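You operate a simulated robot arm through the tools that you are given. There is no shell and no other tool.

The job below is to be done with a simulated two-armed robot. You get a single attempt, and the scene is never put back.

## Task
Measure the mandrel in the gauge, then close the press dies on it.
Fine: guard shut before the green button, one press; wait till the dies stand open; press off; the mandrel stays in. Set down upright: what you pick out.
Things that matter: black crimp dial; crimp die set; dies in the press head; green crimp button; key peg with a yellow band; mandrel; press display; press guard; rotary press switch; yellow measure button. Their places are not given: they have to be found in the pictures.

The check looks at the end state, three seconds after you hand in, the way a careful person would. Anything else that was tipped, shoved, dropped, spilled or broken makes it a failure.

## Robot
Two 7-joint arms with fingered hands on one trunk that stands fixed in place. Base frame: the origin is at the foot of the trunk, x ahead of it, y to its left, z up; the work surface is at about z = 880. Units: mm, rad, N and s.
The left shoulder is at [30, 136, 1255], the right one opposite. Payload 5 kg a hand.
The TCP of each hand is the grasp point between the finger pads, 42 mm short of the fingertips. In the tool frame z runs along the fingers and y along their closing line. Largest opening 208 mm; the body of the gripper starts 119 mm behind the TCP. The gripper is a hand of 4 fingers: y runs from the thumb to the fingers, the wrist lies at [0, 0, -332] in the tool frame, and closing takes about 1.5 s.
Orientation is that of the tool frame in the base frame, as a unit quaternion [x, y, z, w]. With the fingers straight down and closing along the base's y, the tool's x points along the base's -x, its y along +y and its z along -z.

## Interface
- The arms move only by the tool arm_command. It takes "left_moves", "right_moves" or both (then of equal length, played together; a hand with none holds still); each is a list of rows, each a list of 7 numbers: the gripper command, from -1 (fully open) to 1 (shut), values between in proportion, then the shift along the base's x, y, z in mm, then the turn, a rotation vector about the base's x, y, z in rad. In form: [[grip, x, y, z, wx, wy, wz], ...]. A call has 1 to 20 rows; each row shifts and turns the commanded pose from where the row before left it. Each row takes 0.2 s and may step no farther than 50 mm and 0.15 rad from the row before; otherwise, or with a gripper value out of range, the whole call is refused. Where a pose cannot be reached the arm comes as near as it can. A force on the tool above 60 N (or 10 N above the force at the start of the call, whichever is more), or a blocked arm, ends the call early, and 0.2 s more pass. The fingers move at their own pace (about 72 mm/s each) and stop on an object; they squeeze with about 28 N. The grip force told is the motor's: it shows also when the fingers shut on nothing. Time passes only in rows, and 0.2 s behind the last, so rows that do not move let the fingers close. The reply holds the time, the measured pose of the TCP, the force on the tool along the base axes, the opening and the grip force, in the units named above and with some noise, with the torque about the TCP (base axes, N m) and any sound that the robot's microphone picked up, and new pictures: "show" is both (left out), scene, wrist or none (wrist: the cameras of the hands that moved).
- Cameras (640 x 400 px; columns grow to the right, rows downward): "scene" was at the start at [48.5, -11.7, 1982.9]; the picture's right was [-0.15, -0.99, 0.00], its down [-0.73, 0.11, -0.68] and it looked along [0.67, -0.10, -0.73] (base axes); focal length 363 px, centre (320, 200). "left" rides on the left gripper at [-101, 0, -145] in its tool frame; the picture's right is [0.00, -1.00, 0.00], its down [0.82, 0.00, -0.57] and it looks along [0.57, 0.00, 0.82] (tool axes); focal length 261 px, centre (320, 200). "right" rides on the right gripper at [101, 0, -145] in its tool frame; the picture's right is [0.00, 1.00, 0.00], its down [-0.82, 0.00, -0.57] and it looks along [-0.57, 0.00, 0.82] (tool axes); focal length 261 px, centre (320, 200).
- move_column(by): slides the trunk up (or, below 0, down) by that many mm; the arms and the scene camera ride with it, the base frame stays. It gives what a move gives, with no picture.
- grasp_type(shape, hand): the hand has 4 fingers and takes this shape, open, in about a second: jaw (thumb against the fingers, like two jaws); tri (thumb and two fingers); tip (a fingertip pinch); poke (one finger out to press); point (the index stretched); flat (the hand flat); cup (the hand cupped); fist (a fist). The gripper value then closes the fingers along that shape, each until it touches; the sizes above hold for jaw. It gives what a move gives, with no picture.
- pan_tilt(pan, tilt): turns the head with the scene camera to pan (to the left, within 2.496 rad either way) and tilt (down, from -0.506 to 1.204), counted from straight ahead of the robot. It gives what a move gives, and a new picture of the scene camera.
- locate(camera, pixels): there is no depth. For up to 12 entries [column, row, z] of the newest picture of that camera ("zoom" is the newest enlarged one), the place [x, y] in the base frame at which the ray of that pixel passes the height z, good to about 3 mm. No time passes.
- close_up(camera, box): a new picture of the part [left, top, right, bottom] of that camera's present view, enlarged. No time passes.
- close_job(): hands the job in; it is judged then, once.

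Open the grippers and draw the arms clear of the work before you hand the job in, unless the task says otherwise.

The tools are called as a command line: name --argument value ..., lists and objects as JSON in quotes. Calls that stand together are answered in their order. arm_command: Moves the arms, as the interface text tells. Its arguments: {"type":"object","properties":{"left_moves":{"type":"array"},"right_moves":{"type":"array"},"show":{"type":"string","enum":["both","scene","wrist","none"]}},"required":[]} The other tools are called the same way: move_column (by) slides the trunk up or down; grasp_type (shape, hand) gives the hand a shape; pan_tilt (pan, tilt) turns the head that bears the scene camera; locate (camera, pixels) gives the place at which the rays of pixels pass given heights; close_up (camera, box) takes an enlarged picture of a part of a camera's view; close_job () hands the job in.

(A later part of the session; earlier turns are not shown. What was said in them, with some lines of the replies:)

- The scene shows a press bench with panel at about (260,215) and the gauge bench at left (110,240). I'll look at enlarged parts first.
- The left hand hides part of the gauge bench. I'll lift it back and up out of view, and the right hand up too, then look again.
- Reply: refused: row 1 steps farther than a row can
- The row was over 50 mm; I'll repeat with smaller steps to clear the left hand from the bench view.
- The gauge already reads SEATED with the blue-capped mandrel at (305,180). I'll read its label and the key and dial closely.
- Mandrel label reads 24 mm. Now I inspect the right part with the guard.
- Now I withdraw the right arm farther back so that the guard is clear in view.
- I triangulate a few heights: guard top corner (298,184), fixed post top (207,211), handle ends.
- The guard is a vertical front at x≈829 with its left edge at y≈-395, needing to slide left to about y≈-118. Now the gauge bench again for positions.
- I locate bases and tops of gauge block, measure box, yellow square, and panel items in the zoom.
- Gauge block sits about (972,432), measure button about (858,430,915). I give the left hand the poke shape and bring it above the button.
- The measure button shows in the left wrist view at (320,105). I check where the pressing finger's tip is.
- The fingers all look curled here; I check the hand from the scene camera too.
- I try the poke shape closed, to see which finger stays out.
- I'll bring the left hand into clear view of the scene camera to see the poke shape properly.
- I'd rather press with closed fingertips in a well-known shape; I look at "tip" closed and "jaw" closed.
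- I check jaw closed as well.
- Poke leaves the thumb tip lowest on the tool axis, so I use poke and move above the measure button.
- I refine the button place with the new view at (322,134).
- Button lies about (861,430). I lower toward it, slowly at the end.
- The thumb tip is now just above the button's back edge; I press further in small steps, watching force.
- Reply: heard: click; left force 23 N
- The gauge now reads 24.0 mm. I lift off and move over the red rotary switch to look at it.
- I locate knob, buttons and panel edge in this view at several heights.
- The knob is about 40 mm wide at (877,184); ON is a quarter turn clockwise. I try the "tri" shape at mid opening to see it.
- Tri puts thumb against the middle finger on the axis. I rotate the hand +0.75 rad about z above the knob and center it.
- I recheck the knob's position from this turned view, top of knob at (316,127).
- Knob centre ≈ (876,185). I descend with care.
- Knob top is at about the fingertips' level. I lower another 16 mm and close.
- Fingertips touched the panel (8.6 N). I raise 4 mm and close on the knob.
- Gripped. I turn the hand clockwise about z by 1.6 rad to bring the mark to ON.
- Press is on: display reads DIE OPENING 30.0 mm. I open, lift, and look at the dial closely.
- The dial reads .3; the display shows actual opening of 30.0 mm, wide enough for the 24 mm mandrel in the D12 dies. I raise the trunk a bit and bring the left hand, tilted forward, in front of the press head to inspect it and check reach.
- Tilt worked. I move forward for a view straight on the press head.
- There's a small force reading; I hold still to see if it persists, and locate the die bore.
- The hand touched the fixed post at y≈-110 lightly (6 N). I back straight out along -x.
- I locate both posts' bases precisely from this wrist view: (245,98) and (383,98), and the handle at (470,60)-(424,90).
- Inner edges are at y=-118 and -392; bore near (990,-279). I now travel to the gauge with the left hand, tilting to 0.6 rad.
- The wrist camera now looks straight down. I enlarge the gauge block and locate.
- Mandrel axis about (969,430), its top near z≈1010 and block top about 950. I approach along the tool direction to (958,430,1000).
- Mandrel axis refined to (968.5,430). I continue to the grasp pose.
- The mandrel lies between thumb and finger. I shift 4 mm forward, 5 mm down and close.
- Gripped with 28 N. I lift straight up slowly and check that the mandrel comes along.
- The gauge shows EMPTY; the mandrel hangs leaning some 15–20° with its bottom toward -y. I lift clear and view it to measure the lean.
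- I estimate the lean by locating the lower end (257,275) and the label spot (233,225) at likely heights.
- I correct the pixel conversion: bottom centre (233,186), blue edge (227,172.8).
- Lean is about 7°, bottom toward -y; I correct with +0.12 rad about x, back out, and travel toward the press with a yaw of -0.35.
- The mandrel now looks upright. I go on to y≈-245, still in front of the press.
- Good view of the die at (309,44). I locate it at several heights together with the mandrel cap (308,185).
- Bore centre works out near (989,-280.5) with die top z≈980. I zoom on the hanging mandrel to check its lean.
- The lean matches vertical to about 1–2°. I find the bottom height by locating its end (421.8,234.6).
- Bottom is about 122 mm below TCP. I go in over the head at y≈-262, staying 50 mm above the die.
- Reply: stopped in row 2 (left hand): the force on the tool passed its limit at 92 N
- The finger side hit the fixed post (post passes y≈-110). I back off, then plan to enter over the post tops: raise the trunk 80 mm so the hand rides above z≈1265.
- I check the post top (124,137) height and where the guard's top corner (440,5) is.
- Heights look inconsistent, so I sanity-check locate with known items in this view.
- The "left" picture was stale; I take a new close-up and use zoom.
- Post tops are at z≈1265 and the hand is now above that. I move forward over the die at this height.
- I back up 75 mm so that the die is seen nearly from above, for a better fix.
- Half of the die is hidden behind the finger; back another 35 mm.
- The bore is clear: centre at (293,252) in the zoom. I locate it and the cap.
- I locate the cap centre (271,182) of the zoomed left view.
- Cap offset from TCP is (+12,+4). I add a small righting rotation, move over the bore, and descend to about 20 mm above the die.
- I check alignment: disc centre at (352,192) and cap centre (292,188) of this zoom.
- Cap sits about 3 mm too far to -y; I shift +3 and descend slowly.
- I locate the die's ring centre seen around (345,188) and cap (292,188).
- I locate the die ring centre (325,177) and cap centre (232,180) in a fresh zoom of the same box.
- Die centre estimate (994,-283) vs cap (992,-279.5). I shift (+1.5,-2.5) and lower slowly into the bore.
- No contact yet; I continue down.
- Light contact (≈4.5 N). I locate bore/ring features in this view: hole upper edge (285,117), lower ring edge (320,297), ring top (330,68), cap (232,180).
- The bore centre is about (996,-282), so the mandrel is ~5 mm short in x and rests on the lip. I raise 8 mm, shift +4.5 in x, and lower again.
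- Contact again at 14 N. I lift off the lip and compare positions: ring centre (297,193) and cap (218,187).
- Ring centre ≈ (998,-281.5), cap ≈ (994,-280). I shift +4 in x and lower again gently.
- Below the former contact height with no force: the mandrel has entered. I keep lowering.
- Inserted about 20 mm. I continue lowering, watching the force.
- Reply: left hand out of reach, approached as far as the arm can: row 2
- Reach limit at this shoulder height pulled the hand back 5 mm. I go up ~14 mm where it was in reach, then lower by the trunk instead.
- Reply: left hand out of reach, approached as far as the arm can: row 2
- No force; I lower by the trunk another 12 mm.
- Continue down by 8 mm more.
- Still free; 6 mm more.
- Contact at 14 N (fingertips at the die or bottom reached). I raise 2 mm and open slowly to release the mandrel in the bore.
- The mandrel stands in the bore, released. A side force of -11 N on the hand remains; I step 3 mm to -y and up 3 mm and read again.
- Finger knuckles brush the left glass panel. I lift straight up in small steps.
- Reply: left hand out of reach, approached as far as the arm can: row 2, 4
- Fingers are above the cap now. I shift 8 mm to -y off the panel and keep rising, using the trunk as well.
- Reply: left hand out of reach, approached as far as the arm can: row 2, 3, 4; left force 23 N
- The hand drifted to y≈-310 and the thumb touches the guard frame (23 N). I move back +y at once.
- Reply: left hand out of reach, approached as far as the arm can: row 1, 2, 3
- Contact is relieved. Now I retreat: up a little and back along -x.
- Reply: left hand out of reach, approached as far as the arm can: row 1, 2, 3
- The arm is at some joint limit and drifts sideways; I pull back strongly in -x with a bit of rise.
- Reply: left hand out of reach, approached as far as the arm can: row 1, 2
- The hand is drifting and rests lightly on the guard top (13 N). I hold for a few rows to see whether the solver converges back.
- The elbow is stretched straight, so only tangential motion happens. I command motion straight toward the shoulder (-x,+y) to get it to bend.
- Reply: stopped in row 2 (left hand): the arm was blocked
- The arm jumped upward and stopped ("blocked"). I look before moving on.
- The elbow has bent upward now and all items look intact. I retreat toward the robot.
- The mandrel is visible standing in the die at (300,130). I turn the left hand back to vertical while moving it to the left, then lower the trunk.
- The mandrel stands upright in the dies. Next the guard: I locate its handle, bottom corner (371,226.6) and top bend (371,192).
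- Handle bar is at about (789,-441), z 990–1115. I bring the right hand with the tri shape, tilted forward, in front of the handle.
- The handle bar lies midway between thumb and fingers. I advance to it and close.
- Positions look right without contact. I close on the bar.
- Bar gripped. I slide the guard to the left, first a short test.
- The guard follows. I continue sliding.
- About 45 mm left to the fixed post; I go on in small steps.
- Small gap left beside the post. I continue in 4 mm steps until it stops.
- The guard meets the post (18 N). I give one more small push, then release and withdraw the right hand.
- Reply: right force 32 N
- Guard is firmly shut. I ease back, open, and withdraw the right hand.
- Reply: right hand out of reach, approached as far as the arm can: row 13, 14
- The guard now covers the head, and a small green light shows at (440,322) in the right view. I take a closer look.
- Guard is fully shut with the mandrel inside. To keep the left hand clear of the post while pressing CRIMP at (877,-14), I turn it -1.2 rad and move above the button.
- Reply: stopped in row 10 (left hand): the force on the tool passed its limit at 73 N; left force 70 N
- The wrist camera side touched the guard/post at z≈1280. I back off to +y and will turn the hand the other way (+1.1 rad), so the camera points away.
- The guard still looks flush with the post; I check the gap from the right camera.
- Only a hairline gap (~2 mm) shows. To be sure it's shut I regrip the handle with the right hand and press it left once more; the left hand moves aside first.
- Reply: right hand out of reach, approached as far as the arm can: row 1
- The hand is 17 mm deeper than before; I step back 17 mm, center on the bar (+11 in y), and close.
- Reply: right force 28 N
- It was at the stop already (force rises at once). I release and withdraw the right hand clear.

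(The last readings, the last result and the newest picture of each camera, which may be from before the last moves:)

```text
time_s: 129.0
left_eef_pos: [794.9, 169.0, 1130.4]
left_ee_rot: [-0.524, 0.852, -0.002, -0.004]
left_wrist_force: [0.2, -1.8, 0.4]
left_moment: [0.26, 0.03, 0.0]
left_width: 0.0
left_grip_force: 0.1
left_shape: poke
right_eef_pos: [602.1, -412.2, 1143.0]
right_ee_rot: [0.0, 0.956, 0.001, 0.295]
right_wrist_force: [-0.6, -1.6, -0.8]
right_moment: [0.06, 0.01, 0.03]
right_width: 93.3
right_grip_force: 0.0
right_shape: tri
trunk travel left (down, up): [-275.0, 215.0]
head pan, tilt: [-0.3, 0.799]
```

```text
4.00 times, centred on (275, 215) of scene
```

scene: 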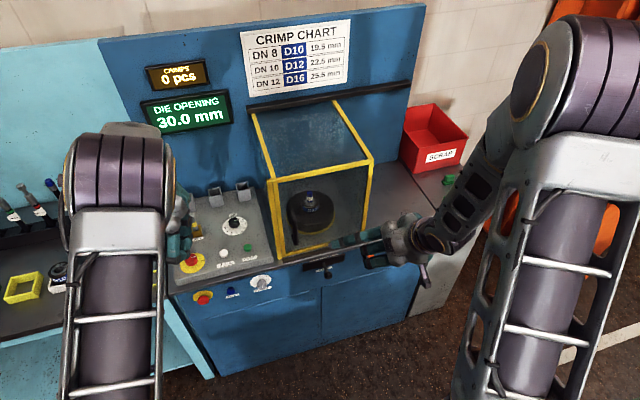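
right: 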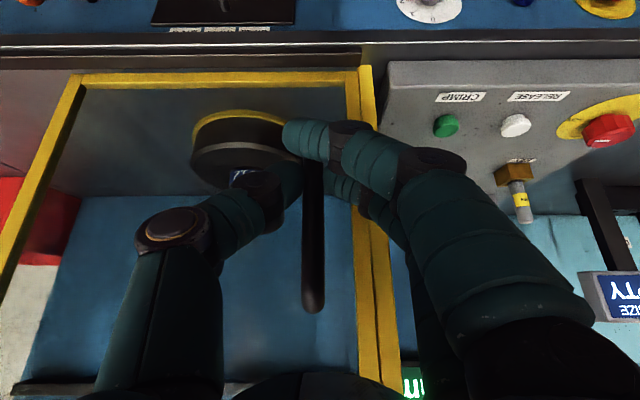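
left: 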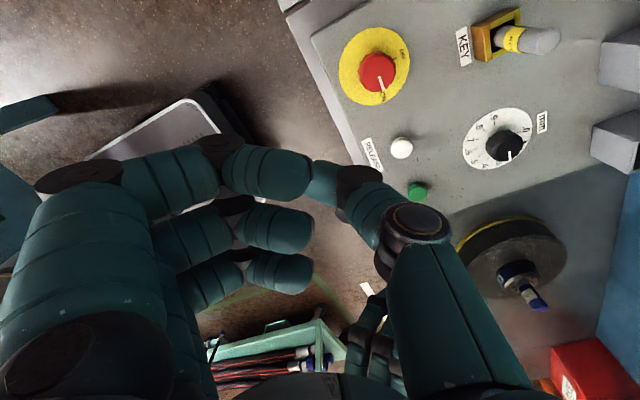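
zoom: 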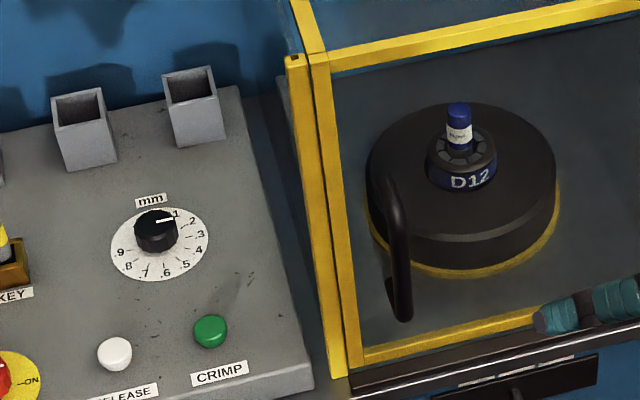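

All set: guard shut, mandrel in, press on. I fix the CRIMP button's position from the left view (417,191).

close_up --camera "left" --box '[360, 120, 480, 220]'

locate --camera "left" --pixels '[[417, 190, 935], [417, 190, 930], [401, 147, 935], [377, 70, 945]]'

locate --camera "scene" --pixels '[[247.6, 247, 930], [247.6, 247, 937]]'

```text
4.00 times, centred on (420, 170) of left
```

zoom: 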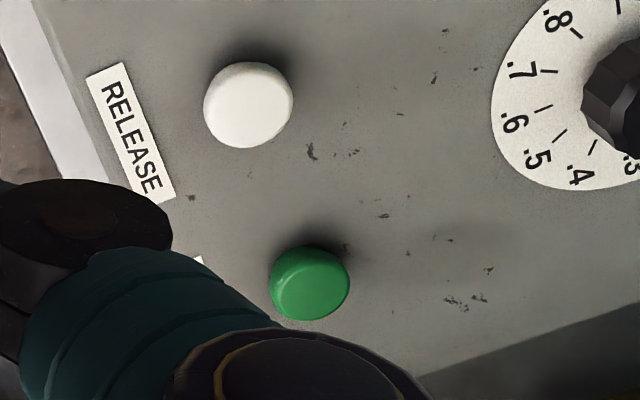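

```text
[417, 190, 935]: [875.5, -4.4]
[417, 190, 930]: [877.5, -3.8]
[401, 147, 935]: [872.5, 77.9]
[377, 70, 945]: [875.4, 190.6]
```

```text
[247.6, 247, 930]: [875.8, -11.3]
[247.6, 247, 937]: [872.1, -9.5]
```

Button ≈ (876,-10). I move over it at z≈1050.

arm_command --left_moves '[[-1, 15, -35, -10, 0, 0, 0], [-1, 15, -35, -10, 0, 0, 0], [-1, 15, -35, -15, 0, 0, 0], [-1, 15, -35, -20, 0, 0, 0], [-1, 12, -30, -15, 0, 0, 0], [-1, 9, -9, -10, 0, 0, 0]]' --show "both"

close_up --camera "left" --box '[260, 80, 420, 220]'

```text
time_s: 130.4
left_eef_pos: [873.7, -6.0, 1050.2]
left_ee_rot: [-0.525, 0.851, -0.002, -0.006]
left_wrist_force: [0.3, -0.7, -0.3]
left_moment: [0.02, 0.04, 0.01]
left_width: 0.0
left_grip_force: 0.2
left_shape: poke
right_eef_pos: [601.9, -408.9, 1142.3]
right_ee_rot: [0.0, 0.956, 0.001, 0.294]
right_wrist_force: [0.8, 0.2, 0.2]
right_moment: [0.03, 0.01, -0.02]
right_width: 93.3
right_grip_force: 0.0
right_shape: tri
trunk travel left (down, up): [-275.0, 215.0]
head pan, tilt: [-0.3, 0.799]
```

scene: 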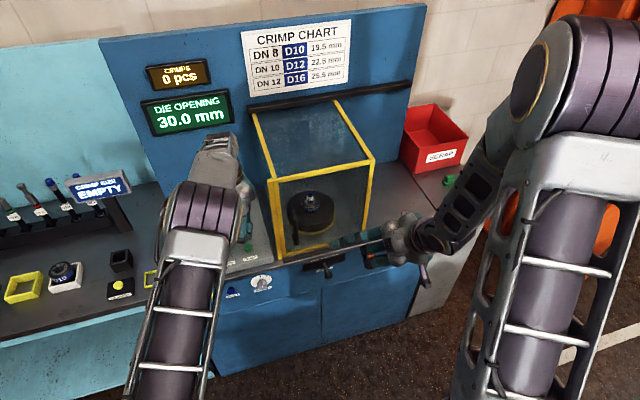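
left: 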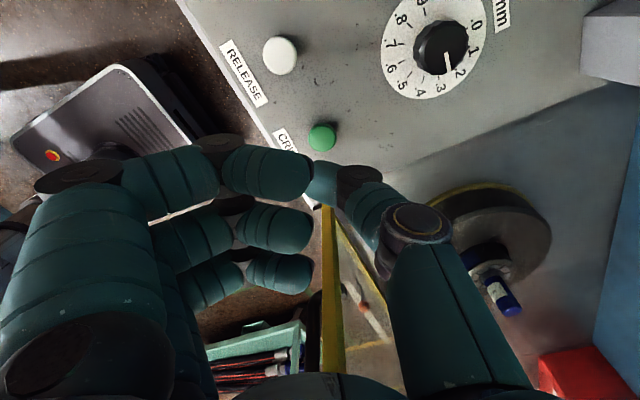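

```text
2.86 times, centred on (340, 150) of left
```

zoom: 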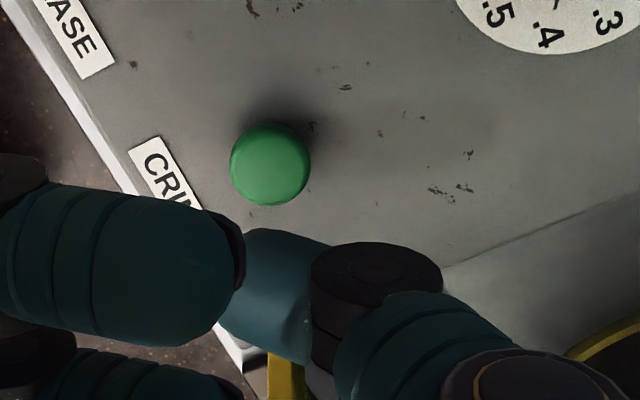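

The button lies right under the tool axis. I verify by locate.

locate --camera "zoom" --pixels '[[270, 164, 930], [270, 164, 940]]'

```text
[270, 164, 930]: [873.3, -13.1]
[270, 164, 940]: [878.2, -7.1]
```

I shift slightly and go down, slow at the end.

arm_command --left_moves '[[-1, 1.5, -2.5, -25, 0, 0, 0], [-1, 0, 0, -20, 0, 0, 0], [-1, 0, 0, -10, 0, 0, 0], [-1, 0, 0, -5, 0, 0, 0]]' --show "wrist"

```text
time_s: 131.4
left_eef_pos: [872.8, -8.3, 990.3]
left_ee_rot: [-0.525, 0.851, -0.001, -0.005]
left_wrist_force: [0.5, 1.1, 0.5]
left_moment: [-0.02, 0.03, -0.03]
left_width: 0.2
left_grip_force: 0.1
left_shape: poke
right_eef_pos: [601.0, -410.9, 1142.4]
right_ee_rot: [0.001, 0.956, 0.0, 0.295]
right_wrist_force: [-0.6, -0.1, -0.9]
right_moment: [0.02, -0.01, -0.01]
right_width: 93.5
right_grip_force: 0.1
right_shape: tri
trunk travel left (down, up): [-275.0, 215.0]
head pan, tilt: [-0.3, 0.799]
```

left: 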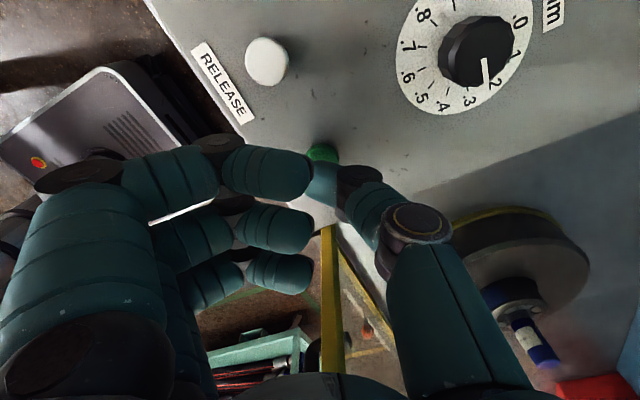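

Thumb tip is just over the button. I press in small steps.

arm_command --left_moves '[[-1, 2, 0, -4, 0, 0, 0], [-1, 0, 0, -4, 0, 0, 0], [-1, 0, 0, -4, 0, 0, 0]]' --show "none"

```text
time_s: 132.2
left_eef_pos: [875.6, -10.2, 979.3]
left_ee_rot: [-0.524, 0.852, -0.002, -0.005]
left_wrist_force: [-0.5, -0.1, 1.9]
left_moment: [-0.01, 0.04, 0.0]
left_width: 0.0
left_grip_force: 0.0
left_shape: poke
right_eef_pos: [601.9, -409.7, 1143.3]
right_ee_rot: [0.001, 0.955, 0.001, 0.295]
right_wrist_force: [-0.3, -0.5, -0.6]
right_moment: [0.04, 0.02, -0.01]
right_width: 93.3
right_grip_force: 0.2
right_shape: tri
trunk travel left (down, up): [-275.0, 215.0]
head pan, tilt: [-0.3, 0.799]
```

Contact is just beginning (1.9 N). Two or three more steps.

arm_command --left_moves '[[-1, 0, 0, -3, 0, 0, 0], [-1, 0, 0, -3, 0, 0, 0]]' --show "none"

```text
time_s: 132.8
left_eef_pos: [876.8, -9.8, 974.5]
left_ee_rot: [-0.524, 0.852, -0.003, -0.004]
left_wrist_force: [3.3, 0.7, 12.1]
left_moment: [0.08, -0.1, 0.0]
left_width: 0.1
left_grip_force: 0.0
left_shape: poke
right_eef_pos: [600.2, -409.8, 1142.2]
right_ee_rot: [0.0, 0.955, 0.001, 0.295]
right_wrist_force: [-0.3, -0.5, 0.0]
right_moment: [0.0, -0.03, 0.02]
right_width: 93.0
right_grip_force: 0.0
right_shape: tri
trunk travel left (down, up): [-275.0, 215.0]
head pan, tilt: [-0.3, 0.799]
heard: click
```

A click was heard. I lift straight off and watch the displays.

arm_command --left_moves '[[-1, 0, 0, 20, 0, 0, 0], [-1, 0, 0, 30, 0, 0, 0]]' --show "scene"

close_up --camera "scene" --box '[140, 50, 250, 140]'

```text
time_s: 133.4
left_eef_pos: [873.2, -9.7, 1024.0]
left_ee_rot: [-0.523, 0.852, -0.001, -0.005]
left_wrist_force: [-1.3, 0.7, -0.8]
left_moment: [-0.06, -0.08, 0.04]
left_width: 0.4
left_grip_force: 0.1
left_shape: poke
right_eef_pos: [599.7, -410.6, 1143.2]
right_ee_rot: [0.0, 0.955, 0.001, 0.295]
right_wrist_force: [-1.0, 0.3, 0.9]
right_moment: [-0.03, -0.03, -0.03]
right_width: 93.5
right_grip_force: 0.2
right_shape: tri
trunk travel left (down, up): [-275.0, 215.0]
head pan, tilt: [-0.3, 0.799]
```

scene: 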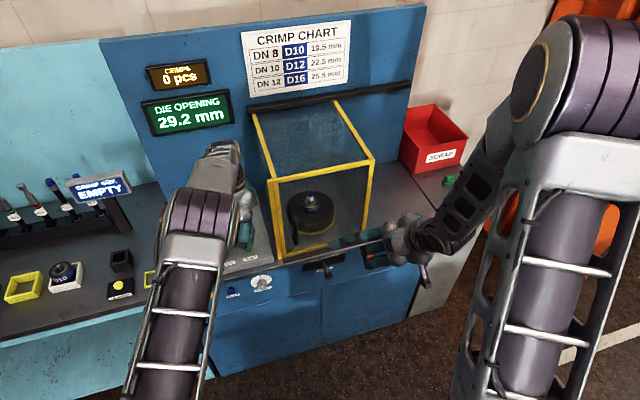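

```text
4.44 times, centred on (195, 95) of scene
```

zoom: 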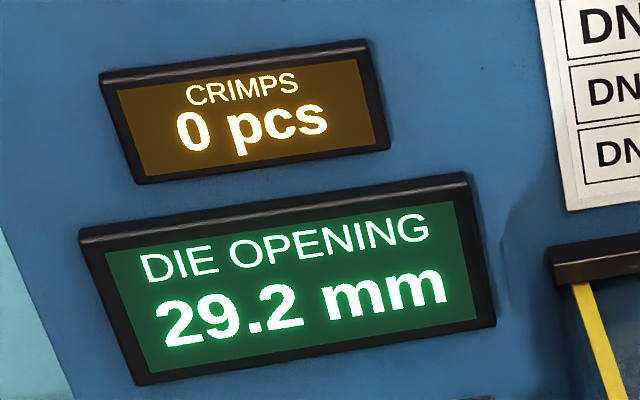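

The dies are closing (29.2 mm and falling). I wait a second at a time and watch the display.

arm_command --left_moves '[[-1, 0, 0, 0, 0, 0, 0], [-1, 0, 0, 0, 0, 0, 0], [-1, 0, 0, 0, 0, 0, 0], [-1, 0, 0, 0, 0, 0, 0], [-1, 0, 0, 0, 0, 0, 0], [-1, 0, 0, 0, 0, 0, 0], [-1, 0, 0, 0, 0, 0, 0], [-1, 0, 0, 0, 0, 0, 0], [-1, 0, 0, 0, 0, 0, 0], [-1, 0, 0, 0, 0, 0, 0]]' --show "none"

close_up --camera "scene" --box '[140, 50, 250, 140]'

```text
time_s: 135.6
left_eef_pos: [874.7, -9.8, 1024.5]
left_ee_rot: [-0.523, 0.852, -0.002, -0.005]
left_wrist_force: [-0.5, -0.6, 0.5]
left_moment: [0.02, 0.0, 0.02]
left_width: 0.1
left_grip_force: 0.0
left_shape: poke
right_eef_pos: [601.2, -409.9, 1143.2]
right_ee_rot: [0.001, 0.956, 0.0, 0.295]
right_wrist_force: [-0.1, 0.4, 0.7]
right_moment: [0.01, -0.02, 0.01]
right_width: 93.1
right_grip_force: 0.2
right_shape: tri
trunk travel left (down, up): [-275.0, 215.0]
head pan, tilt: [-0.3, 0.799]
```

```text
4.44 times, centred on (195, 95) of scene
```

zoom: 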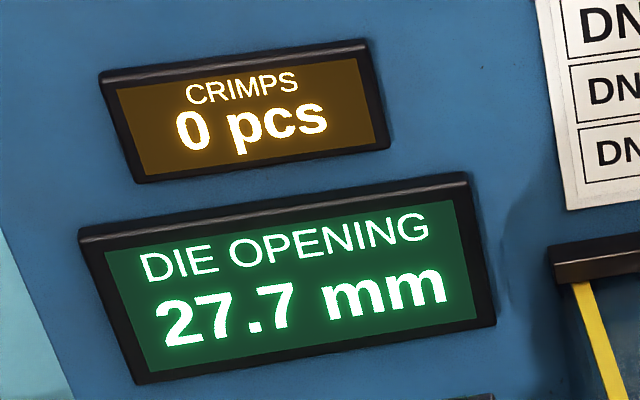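

27.7 mm and still closing. I keep waiting.

arm_command --left_moves '[[-1, 0, 0, 0, 0, 0, 0], [-1, 0, 0, 0, 0, 0, 0], [-1, 0, 0, 0, 0, 0, 0], [-1, 0, 0, 0, 0, 0, 0], [-1, 0, 0, 0, 0, 0, 0], [-1, 0, 0, 0, 0, 0, 0], [-1, 0, 0, 0, 0, 0, 0], [-1, 0, 0, 0, 0, 0, 0], [-1, 0, 0, 0, 0, 0, 0], [-1, 0, 0, 0, 0, 0, 0], [-1, 0, 0, 0, 0, 0, 0], [-1, 0, 0, 0, 0, 0, 0], [-1, 0, 0, 0, 0, 0, 0], [-1, 0, 0, 0, 0, 0, 0], [-1, 0, 0, 0, 0, 0, 0], [-1, 0, 0, 0, 0, 0, 0], [-1, 0, 0, 0, 0, 0, 0], [-1, 0, 0, 0, 0, 0, 0], [-1, 0, 0, 0, 0, 0, 0], [-1, 0, 0, 0, 0, 0, 0]]' --show "none"

close_up --camera "scene" --box '[140, 50, 250, 140]'

```text
time_s: 139.8
left_eef_pos: [875.9, -8.9, 1024.6]
left_ee_rot: [-0.523, 0.852, -0.001, -0.004]
left_wrist_force: [0.2, -0.2, 0.5]
left_moment: [0.0, -0.01, 0.03]
left_width: 0.2
left_grip_force: 0.1
left_shape: poke
right_eef_pos: [601.8, -410.1, 1142.9]
right_ee_rot: [0.001, 0.955, 0.001, 0.295]
right_wrist_force: [0.7, -0.4, 0.5]
right_moment: [0.0, 0.01, 0.01]
right_width: 93.1
right_grip_force: 0.1
right_shape: tri
trunk travel left (down, up): [-275.0, 215.0]
head pan, tilt: [-0.3, 0.799]
```

```text
4.44 times, centred on (195, 95) of scene
```

zoom: 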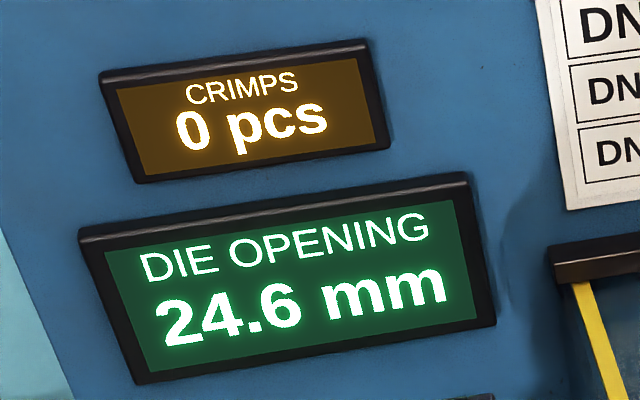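

24.6 mm; I watch the moment of closing in short waits.

arm_command --left_moves '[[-1, 0, 0, 0, 0, 0, 0], [-1, 0, 0, 0, 0, 0, 0], [-1, 0, 0, 0, 0, 0, 0], [-1, 0, 0, 0, 0, 0, 0], [-1, 0, 0, 0, 0, 0, 0]]' --show "none"

close_up --camera "scene" --box '[140, 50, 250, 140]'

arm_command --left_moves '[[-1, 0, 0, 0, 0, 0, 0], [-1, 0, 0, 0, 0, 0, 0], [-1, 0, 0, 0, 0, 0, 0], [-1, 0, 0, 0, 0, 0, 0], [-1, 0, 0, 0, 0, 0, 0]]' --show "none"

close_up --camera "scene" --box '[140, 50, 250, 140]'

arm_command --left_moves '[[-1, 0, 0, 0, 0, 0, 0], [-1, 0, 0, 0, 0, 0, 0], [-1, 0, 0, 0, 0, 0, 0], [-1, 0, 0, 0, 0, 0, 0], [-1, 0, 0, 0, 0, 0, 0]]' --show "none"

close_up --camera "scene" --box '[140, 50, 250, 140]'

```text
time_s: 141.0
left_eef_pos: [874.7, -9.7, 1023.8]
left_ee_rot: [-0.524, 0.852, -0.002, -0.004]
left_wrist_force: [0.0, 0.4, -0.1]
left_moment: [-0.02, 0.0, 0.01]
left_width: 0.0
left_grip_force: 0.1
left_shape: poke
right_eef_pos: [600.9, -409.7, 1142.5]
right_ee_rot: [0.0, 0.955, 0.002, 0.295]
right_wrist_force: [-0.9, 0.0, -0.2]
right_moment: [-0.01, -0.01, 0.01]
right_width: 93.2
right_grip_force: 0.0
right_shape: tri
trunk travel left (down, up): [-275.0, 215.0]
head pan, tilt: [-0.3, 0.799]
```

```text
4.44 times, centred on (195, 95) of scene
```

zoom: 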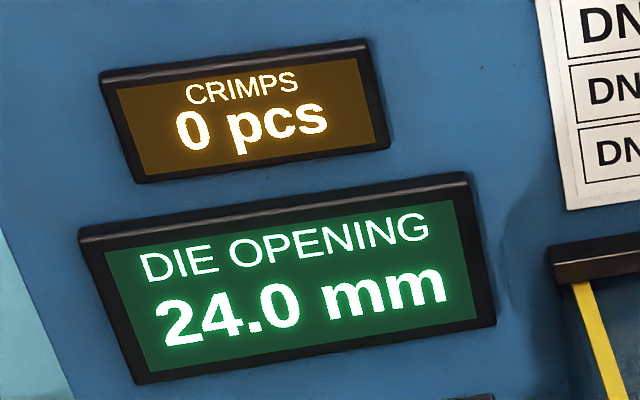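

```text
time_s: 142.2
left_eef_pos: [876.3, -10.0, 1023.2]
left_ee_rot: [-0.524, 0.852, -0.002, -0.005]
left_wrist_force: [-0.3, -0.4, 0.5]
left_moment: [0.02, 0.02, 0.02]
left_width: 0.0
left_grip_force: 0.1
left_shape: poke
right_eef_pos: [602.0, -409.9, 1143.6]
right_ee_rot: [0.0, 0.956, 0.001, 0.295]
right_wrist_force: [-0.4, 0.0, 0.8]
right_moment: [0.02, 0.0, 0.01]
right_width: 93.2
right_grip_force: 0.1
right_shape: tri
trunk travel left (down, up): [-275.0, 215.0]
head pan, tilt: [-0.3, 0.799]
```

```text
4.44 times, centred on (195, 95) of scene
```

zoom: 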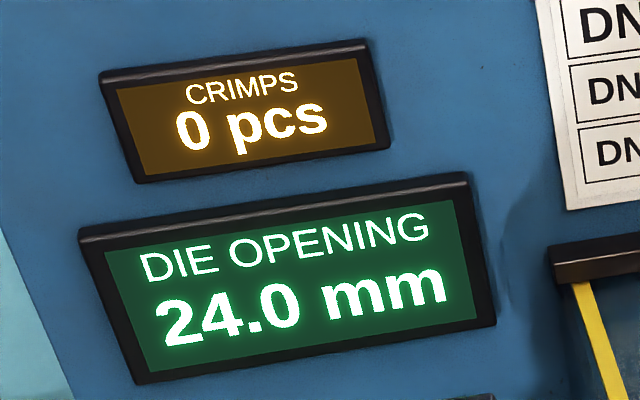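

```text
time_s: 143.4
left_eef_pos: [874.3, -9.3, 1023.8]
left_ee_rot: [-0.524, 0.852, -0.002, -0.005]
left_wrist_force: [0.0, 1.2, 0.4]
left_moment: [0.01, -0.04, 0.06]
left_width: 0.0
left_grip_force: 0.1
left_shape: poke
right_eef_pos: [600.1, -409.9, 1142.6]
right_ee_rot: [0.001, 0.955, 0.001, 0.295]
right_wrist_force: [-1.0, 0.5, -0.9]
right_moment: [-0.02, 0.0, -0.02]
right_width: 93.5
right_grip_force: 0.0
right_shape: tri
trunk travel left (down, up): [-275.0, 215.0]
head pan, tilt: [-0.3, 0.799]
```

```text
4.44 times, centred on (195, 95) of scene
```

zoom: 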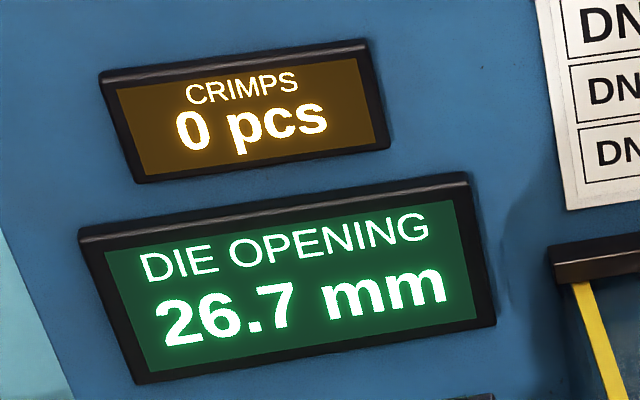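

The dies closed to 24.0 mm on the mandrel and are reopening. I lift the left hand while waiting for 30.0 mm.

arm_command --left_moves '[[-1, 0, 10, 20, 0, 0, 0], [-1, 0, 20, 30, 0, 0, 0], [-1, 0, 20, 30, 0, 0, 0], [-1, 0, 20, 20, 0, 0, 0], [-1, 0, 20, 0, 0, 0, 0], [-1, 0, 20, 0, 0, 0, 0], [-1, 0, 20, 0, 0, 0, 0], [-1, 0, 20, 0, 0, 0, 0], [-1, 0, 20, 0, 0, 0, 0], [-1, 0, 20, 0, 0, 0, 0]]' --show "scene"

close_up --camera "scene" --box '[140, 50, 250, 140]'

```text
time_s: 145.6
left_eef_pos: [876.6, 181.9, 1120.9]
left_ee_rot: [-0.524, 0.852, -0.002, -0.005]
left_wrist_force: [-0.2, -0.3, -0.8]
left_moment: [0.04, 0.0, -0.02]
left_width: 0.2
left_grip_force: 0.0
left_shape: poke
right_eef_pos: [600.3, -409.4, 1143.1]
right_ee_rot: [0.001, 0.956, 0.0, 0.295]
right_wrist_force: [1.1, -0.1, 0.3]
right_moment: [-0.03, 0.0, -0.01]
right_width: 92.9
right_grip_force: 0.0
right_shape: tri
trunk travel left (down, up): [-275.0, 215.0]
head pan, tilt: [-0.3, 0.799]
```

scene: 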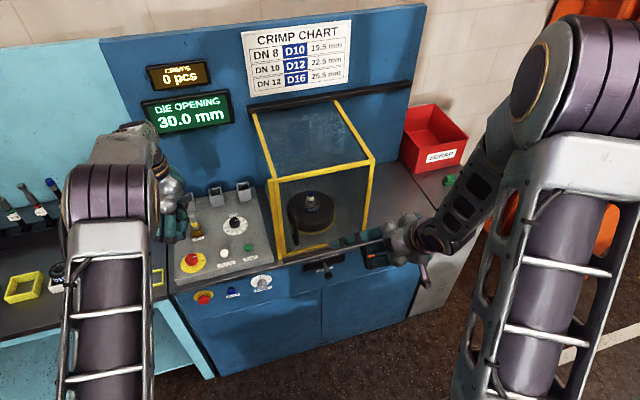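

```text
4.44 times, centred on (195, 95) of scene
```

zoom: 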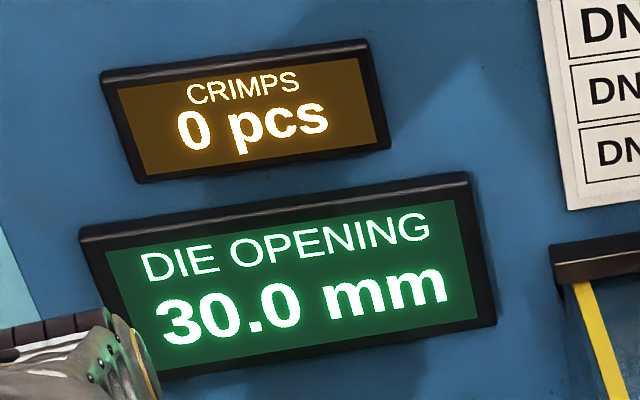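

Dies stand open at 30.0 mm. Now switch off: tri shape, turn the hand to -0.85 rad above the red knob.

grasp_type --shape "tri" --hand "left"

arm_command --left_moves '[[0.2, 0, 0, 0, 0, 0, -0.15], [0.2, 0, 0, 0, 0, 0, -0.15], [0.2, 0, 0, 0, 0, 0, -0.15], [0.2, 0, 0, 0, 0, 0, -0.15], [0.2, 0, 0, 0, 0, 0, -0.15], [0.2, 0, 0, 0, 0, 0, -0.15], [0.2, 0, 0, 0, 0, 0, -0.15], [0.2, 0, 0, 0, 0, 0, -0.15], [0.2, 0, 0, 0, 0, 0, -0.15], [0.2, 0, 0, 0, 0, 0, -0.15], [0.2, 0, 0, 0, 0, 0, -0.15], [0.2, 0, 0, 0, 0, 0, -0.15], [0.2, 0, 0, 0, 0, 0, -0.15]]' --show "wrist"

close_up --camera "left" --box '[240, 40, 400, 200]'

```text
time_s: 146.5
left_eef_pos: [875.2, 180.7, 1120.2]
left_ee_rot: [-0.524, 0.852, -0.003, -0.006]
left_wrist_force: [0.4, -0.2, 1.1]
left_moment: [0.01, 0.0, -0.01]
left_width: 207.9
left_grip_force: 0.1
left_shape: tri
right_eef_pos: [600.8, -409.2, 1142.1]
right_ee_rot: [0.001, 0.956, 0.0, 0.295]
right_wrist_force: [0.1, -1.1, -0.7]
right_moment: [0.02, 0.01, 0.02]
right_width: 93.1
right_grip_force: 0.1
right_shape: tri
trunk travel left (down, up): [-275.0, 215.0]
head pan, tilt: [-0.3, 0.799]
```

```text
time_s: 149.3
left_eef_pos: [875.7, 181.1, 1121.2]
left_ee_rot: [0.412, 0.911, 0.003, -0.004]
left_wrist_force: [0.4, 0.2, 1.0]
left_moment: [0.01, 0.02, -0.02]
left_width: 84.0
left_grip_force: 0.0
left_shape: tri
right_eef_pos: [601.3, -409.9, 1142.8]
right_ee_rot: [0.001, 0.956, 0.001, 0.295]
right_wrist_force: [0.2, 0.4, 0.0]
right_moment: [-0.02, -0.02, 0.0]
right_width: 93.3
right_grip_force: 0.1
right_shape: tri
trunk travel left (down, up): [-275.0, 215.0]
head pan, tilt: [-0.3, 0.799]
```

left: 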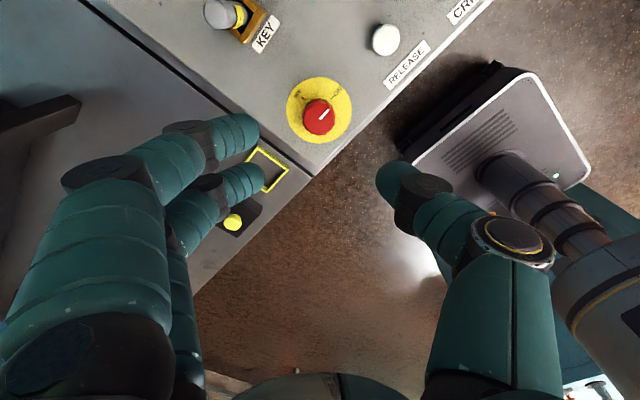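

```text
2.50 times, centred on (320, 120) of left
```

zoom: 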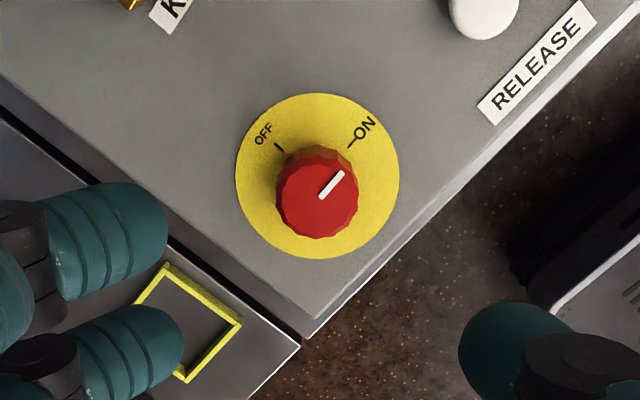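

The knob mark is at ON. I center (+4 in y) and descend to the earlier grasp height 968.

arm_command --left_moves '[[0.2, 0, 4, -40, 0, 0, 0], [0.2, 0, 0, -40, 0, 0, 0], [0.2, 0, 0, -40, 0, 0, 0], [0.2, 0, 0, -20, 0, 0, 0], [0.2, 0, 0, -12, 0, 0, 0]]' --show "wrist"

```text
time_s: 150.5
left_eef_pos: [878.2, 184.3, 970.4]
left_ee_rot: [0.411, 0.912, 0.002, -0.003]
left_wrist_force: [0.3, 0.2, -0.2]
left_moment: [-0.04, 0.02, 0.01]
left_width: 84.1
left_grip_force: 0.0
left_shape: tri
right_eef_pos: [601.4, -410.7, 1142.7]
right_ee_rot: [0.0, 0.956, 0.001, 0.294]
right_wrist_force: [0.7, -0.3, 0.1]
right_moment: [0.01, 0.01, 0.02]
right_width: 93.4
right_grip_force: 0.0
right_shape: tri
trunk travel left (down, up): [-275.0, 215.0]
head pan, tilt: [-0.3, 0.799]
```

left: 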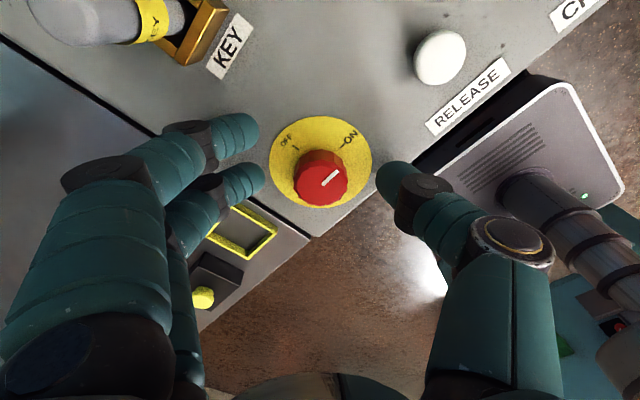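

Knob sits between the fingers. I close, then turn +1.62 rad to OFF.

arm_command --left_moves '[[0.2, -2, 0, -1.5, 0, 0, 0], [0.5, 0, 0, 0, 0, 0, 0], [0.6, 0, 0, 0, 0, 0, 0], [0.7, 0, 0, 0, 0, 0, 0], [0.8, 0, 0, 0, 0, 0, 0], [0.9, 0, 0, 0, 0, 0, 0], [0.9, 0, 0, 0, 0, 0, 0], [0.9, 0, 0, 0, 0, 0, 0], [0.9, 0, 0, 0, 0, 0, 0]]' --show "none"

arm_command --left_moves '[[0.9, 0, 0, 0, 0, 0, 0.14], [0.9, 0, 0, 0, 0, 0, 0.14], [0.9, 0, 0, 0, 0, 0, 0.14], [0.9, 0, 0, 0, 0, 0, 0.14], [0.9, 0, 0, 0, 0, 0, 0.14], [0.9, 0, 0, 0, 0, 0, 0.14], [0.9, 0, 0, 0, 0, 0, 0.14], [0.9, 0, 0, 0, 0, 0, 0.14], [0.9, 0, 0, 0, 0, 0, 0.14], [0.9, 0, 0, 0, 0, 0, 0.14], [0.9, 0, 0, 0, 0, 0, 0.14], [0.9, 0, 0, 0, 0, 0, 0.1]]' --show "both"

close_up --camera "scene" --box '[140, 50, 250, 140]'

```text
time_s: 152.5
left_eef_pos: [873.2, 183.3, 969.2]
left_ee_rot: [0.41, 0.912, 0.003, -0.005]
left_wrist_force: [-7.8, -5.0, -2.7]
left_moment: [-0.08, 0.1, 0.0]
left_width: 21.5
left_grip_force: 27.9
left_shape: tri
right_eef_pos: [601.4, -411.5, 1143.8]
right_ee_rot: [0.001, 0.955, 0.0, 0.295]
right_wrist_force: [-0.2, 0.0, 0.0]
right_moment: [0.03, -0.01, -0.02]
right_width: 93.4
right_grip_force: 0.1
right_shape: tri
trunk travel left (down, up): [-275.0, 215.0]
head pan, tilt: [-0.3, 0.799]
```

```text
time_s: 155.1
left_eef_pos: [873.2, 183.5, 968.8]
left_ee_rot: [-0.387, 0.922, -0.001, -0.005]
left_wrist_force: [12.3, -13.2, 1.0]
left_moment: [-0.32, -0.39, -0.52]
left_width: 22.0
left_grip_force: 27.5
left_shape: tri
right_eef_pos: [602.2, -410.3, 1143.0]
right_ee_rot: [0.0, 0.956, 0.002, 0.295]
right_wrist_force: [0.1, -0.1, 0.1]
right_moment: [0.0, 0.01, -0.01]
right_width: 93.3
right_grip_force: 0.1
right_shape: tri
trunk travel left (down, up): [-275.0, 215.0]
head pan, tilt: [-0.3, 0.799]
```

scene: 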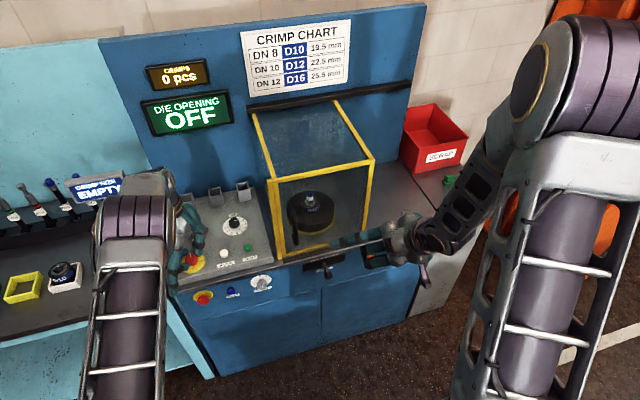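
left: 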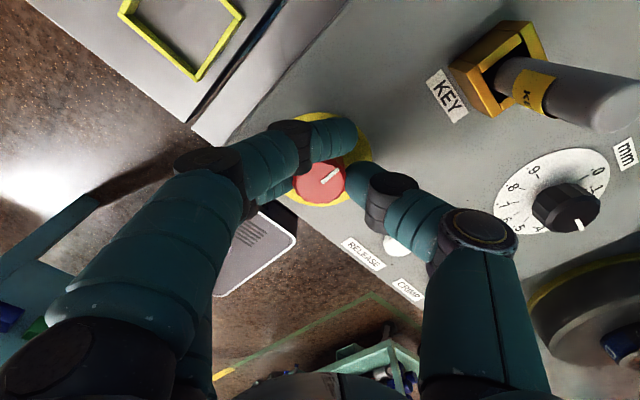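

```text
4.44 times, centred on (195, 95) of scene
```

zoom: 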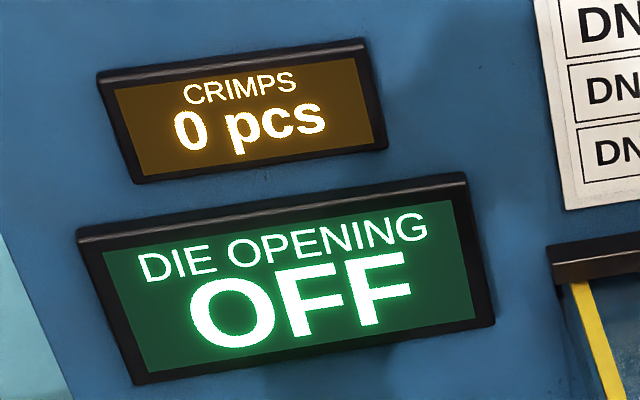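

The press display reads OFF. I open, lift off and withdraw both arms.

arm_command --left_moves '[[0.6, 0, 0, 0, 0, 0, -0.03], [0.2, 0, 0, 0, 0, 0, 0], [0.2, 0, 0, 0, 0, 0, 0], [0.2, 0, 0, 0, 0, 0, 0], [0.2, 0, 0, 0, 0, 0, 0], [0.2, 0, 0, 30, 0, 0, 0], [0.2, 0, 0, 45, 0, 0, 0], [0.2, 0, 0, 45, 0, 0, 0], [0.2, -20, 0, 40, 0, 0, 0], [0.2, -40, 10, 20, 0, 0, -0.1], [0.2, -40, 15, 20, 0, 0, -0.15], [0.2, -40, 20, 15, 0, 0, -0.15], [0.2, -40, 20, 10, 0, 0, -0.15], [0.2, -40, 20, 10, 0, 0, -0.15], [-1, -40, 20, 10, 0, 0, 0], [-1, -40, 20, 10, 0, 0, 0], [-1, -40, 20, 10, 0, 0, 0], [-1, -30, 20, 10, 0, 0, 0]]' --show "none"

arm_command --right_moves '[[-1, -20, -20, 20, 0, 0, 0], [-1, -20, -30, 20, 0, 0.1, 0], [-1, -20, -30, 20, 0, 0.1, 0], [-1, -20, -30, 20, 0, 0.1, 0], [-1, -20, -30, 10, 0, 0.1, 0], [-1, -20, -20, 10, 0, 0.1, 0], [-1, 0, 0, 0, 0, 0, 0]]' --show "scene"

pan_tilt --pan 0.1 --tilt 0.8

```text
time_s: 158.9
left_eef_pos: [502.4, 351.8, 1242.6]
left_ee_rot: [-0.03, 1.0, 0.0, -0.004]
left_wrist_force: [-1.6, -0.5, -0.8]
left_moment: [-0.09, -0.07, 0.04]
left_width: 207.8
left_grip_force: 0.0
left_shape: tri
right_eef_pos: [598.6, -409.1, 1143.6]
right_ee_rot: [0.001, 0.955, 0.0, 0.295]
right_wrist_force: [-0.4, 0.2, 0.4]
right_moment: [-0.09, -0.04, -0.03]
right_width: 93.3
right_grip_force: 0.0
right_shape: tri
trunk travel left (down, up): [-275.0, 215.0]
head pan, tilt: [-0.3, 0.799]
```

```text
time_s: 160.5
left_eef_pos: [503.3, 349.7, 1242.4]
left_ee_rot: [-0.032, 0.999, 0.0, -0.005]
left_wrist_force: [-0.9, -0.7, 0.0]
left_moment: [0.03, -0.06, 0.02]
left_width: 207.9
left_grip_force: 0.1
left_shape: tri
right_eef_pos: [484.0, -561.8, 1241.0]
right_ee_rot: [0.001, 0.999, 0.001, 0.049]
right_wrist_force: [-0.4, -0.8, -0.5]
right_moment: [0.07, -0.11, 0.02]
right_width: 207.8
right_grip_force: 0.0
right_shape: tri
right hand out of reach, approached as far as the arm can: row 2
trunk travel left (down, up): [-275.0, 215.0]
head pan, tilt: [-0.3, 0.799]
```

scene: 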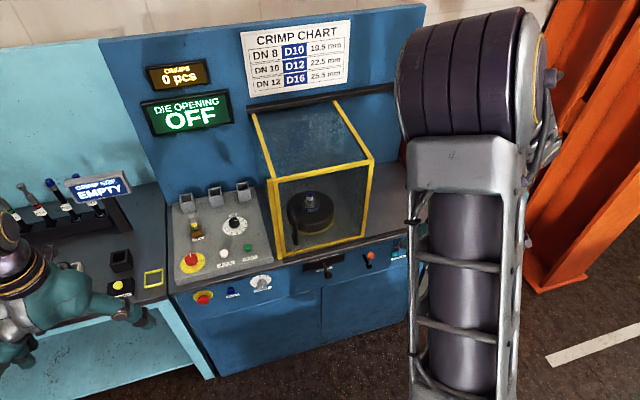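

```text
time_s: 161.4
left_eef_pos: [504.0, 351.2, 1243.5]
left_ee_rot: [-0.032, 0.999, 0.001, -0.004]
left_wrist_force: [-0.3, -0.2, 0.1]
left_moment: [0.01, 0.0, -0.02]
left_width: 207.7
left_grip_force: 0.1
left_shape: tri
right_eef_pos: [485.7, -562.9, 1239.9]
right_ee_rot: [0.001, 0.999, 0.0, 0.049]
right_wrist_force: [-0.6, 0.0, 0.8]
right_moment: [0.04, -0.03, -0.01]
right_width: 207.9
right_grip_force: 0.1
right_shape: tri
trunk travel left (down, up): [-275.0, 215.0]
head pan, tilt: [0.099, 0.799]
```

scene: 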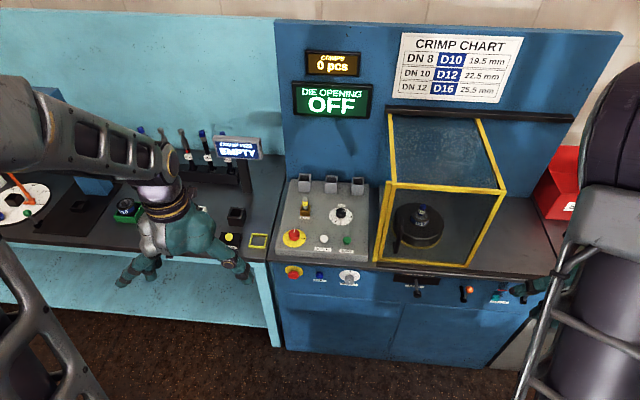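

Everything looks in order; a last close check of the panel, the head and the display.

close_up --camera "scene" --box '[275, 160, 385, 290]'

close_up --camera "scene" --box '[370, 100, 520, 280]'

close_up --camera "scene" --box '[100, 120, 280, 290]'

```text
3.08 times, centred on (330, 225) of scene
```

zoom: 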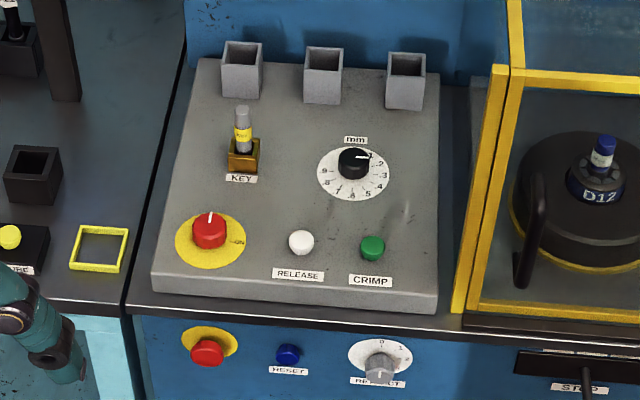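

```text
2.22 times, centred on (445, 190) of scene
```

zoom: 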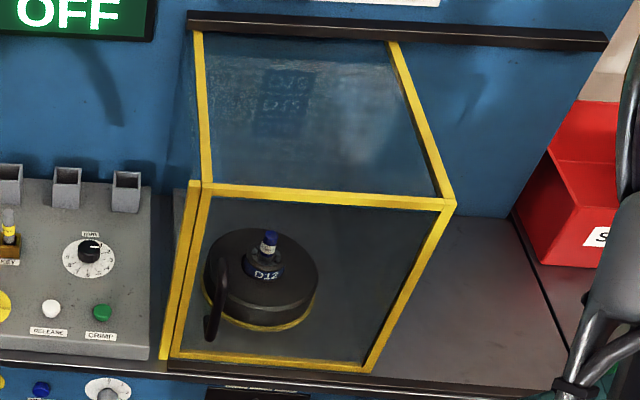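

```text
2.35 times, centred on (190, 205) of scene
```

zoom: 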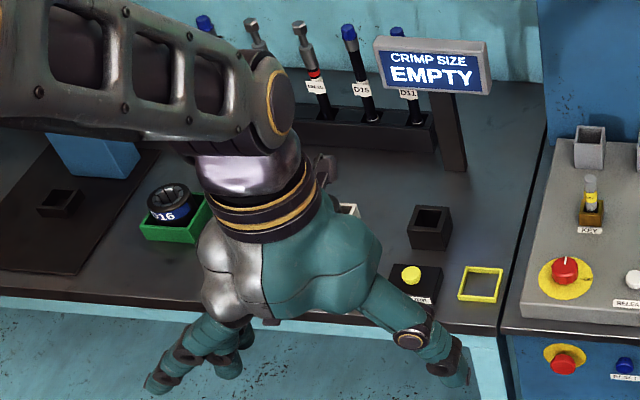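

The mandrel stands in the open dies, the guard is shut and the press is off. The dial and key are as they were at the start, and both hands are open and clear. I hand the job in.

close_job

```text
The job is handed in.
```

The mandrel was measured at 24.0 mm in the gauge, and the press dies then closed on it. The job is handed in; the check's result isn't back yet.

- **Crimp cycle:** I shut the guard, then pressed the green button once. The die opening went from 30.0 mm to 24.0 mm, held there, and returned to 30.0 mm. The crimps counter stayed at 0.
- **End state:** The press is off and the guard is shut. The mandrel stands upright in the D12 dies, and both hands are open and clear.
- **Not changed:** I left the black dial at .3, the D12 dies and the key peg as they were. The task didn't ask for them, and the dies closed on 24.0 mm without them.
- **Contacts along the way:**
  - The left hand hit the fixed post twice while nearing the press head, up to 92 N. It later touched the guard frame while it was being withdrawn from the press.
  - The left wrist knocked the guard side at 73 N after the guard was shut. I pressed the guard against its stop again before the crimp, and it had not opened.
  - The pictures show nothing moved or damaged.
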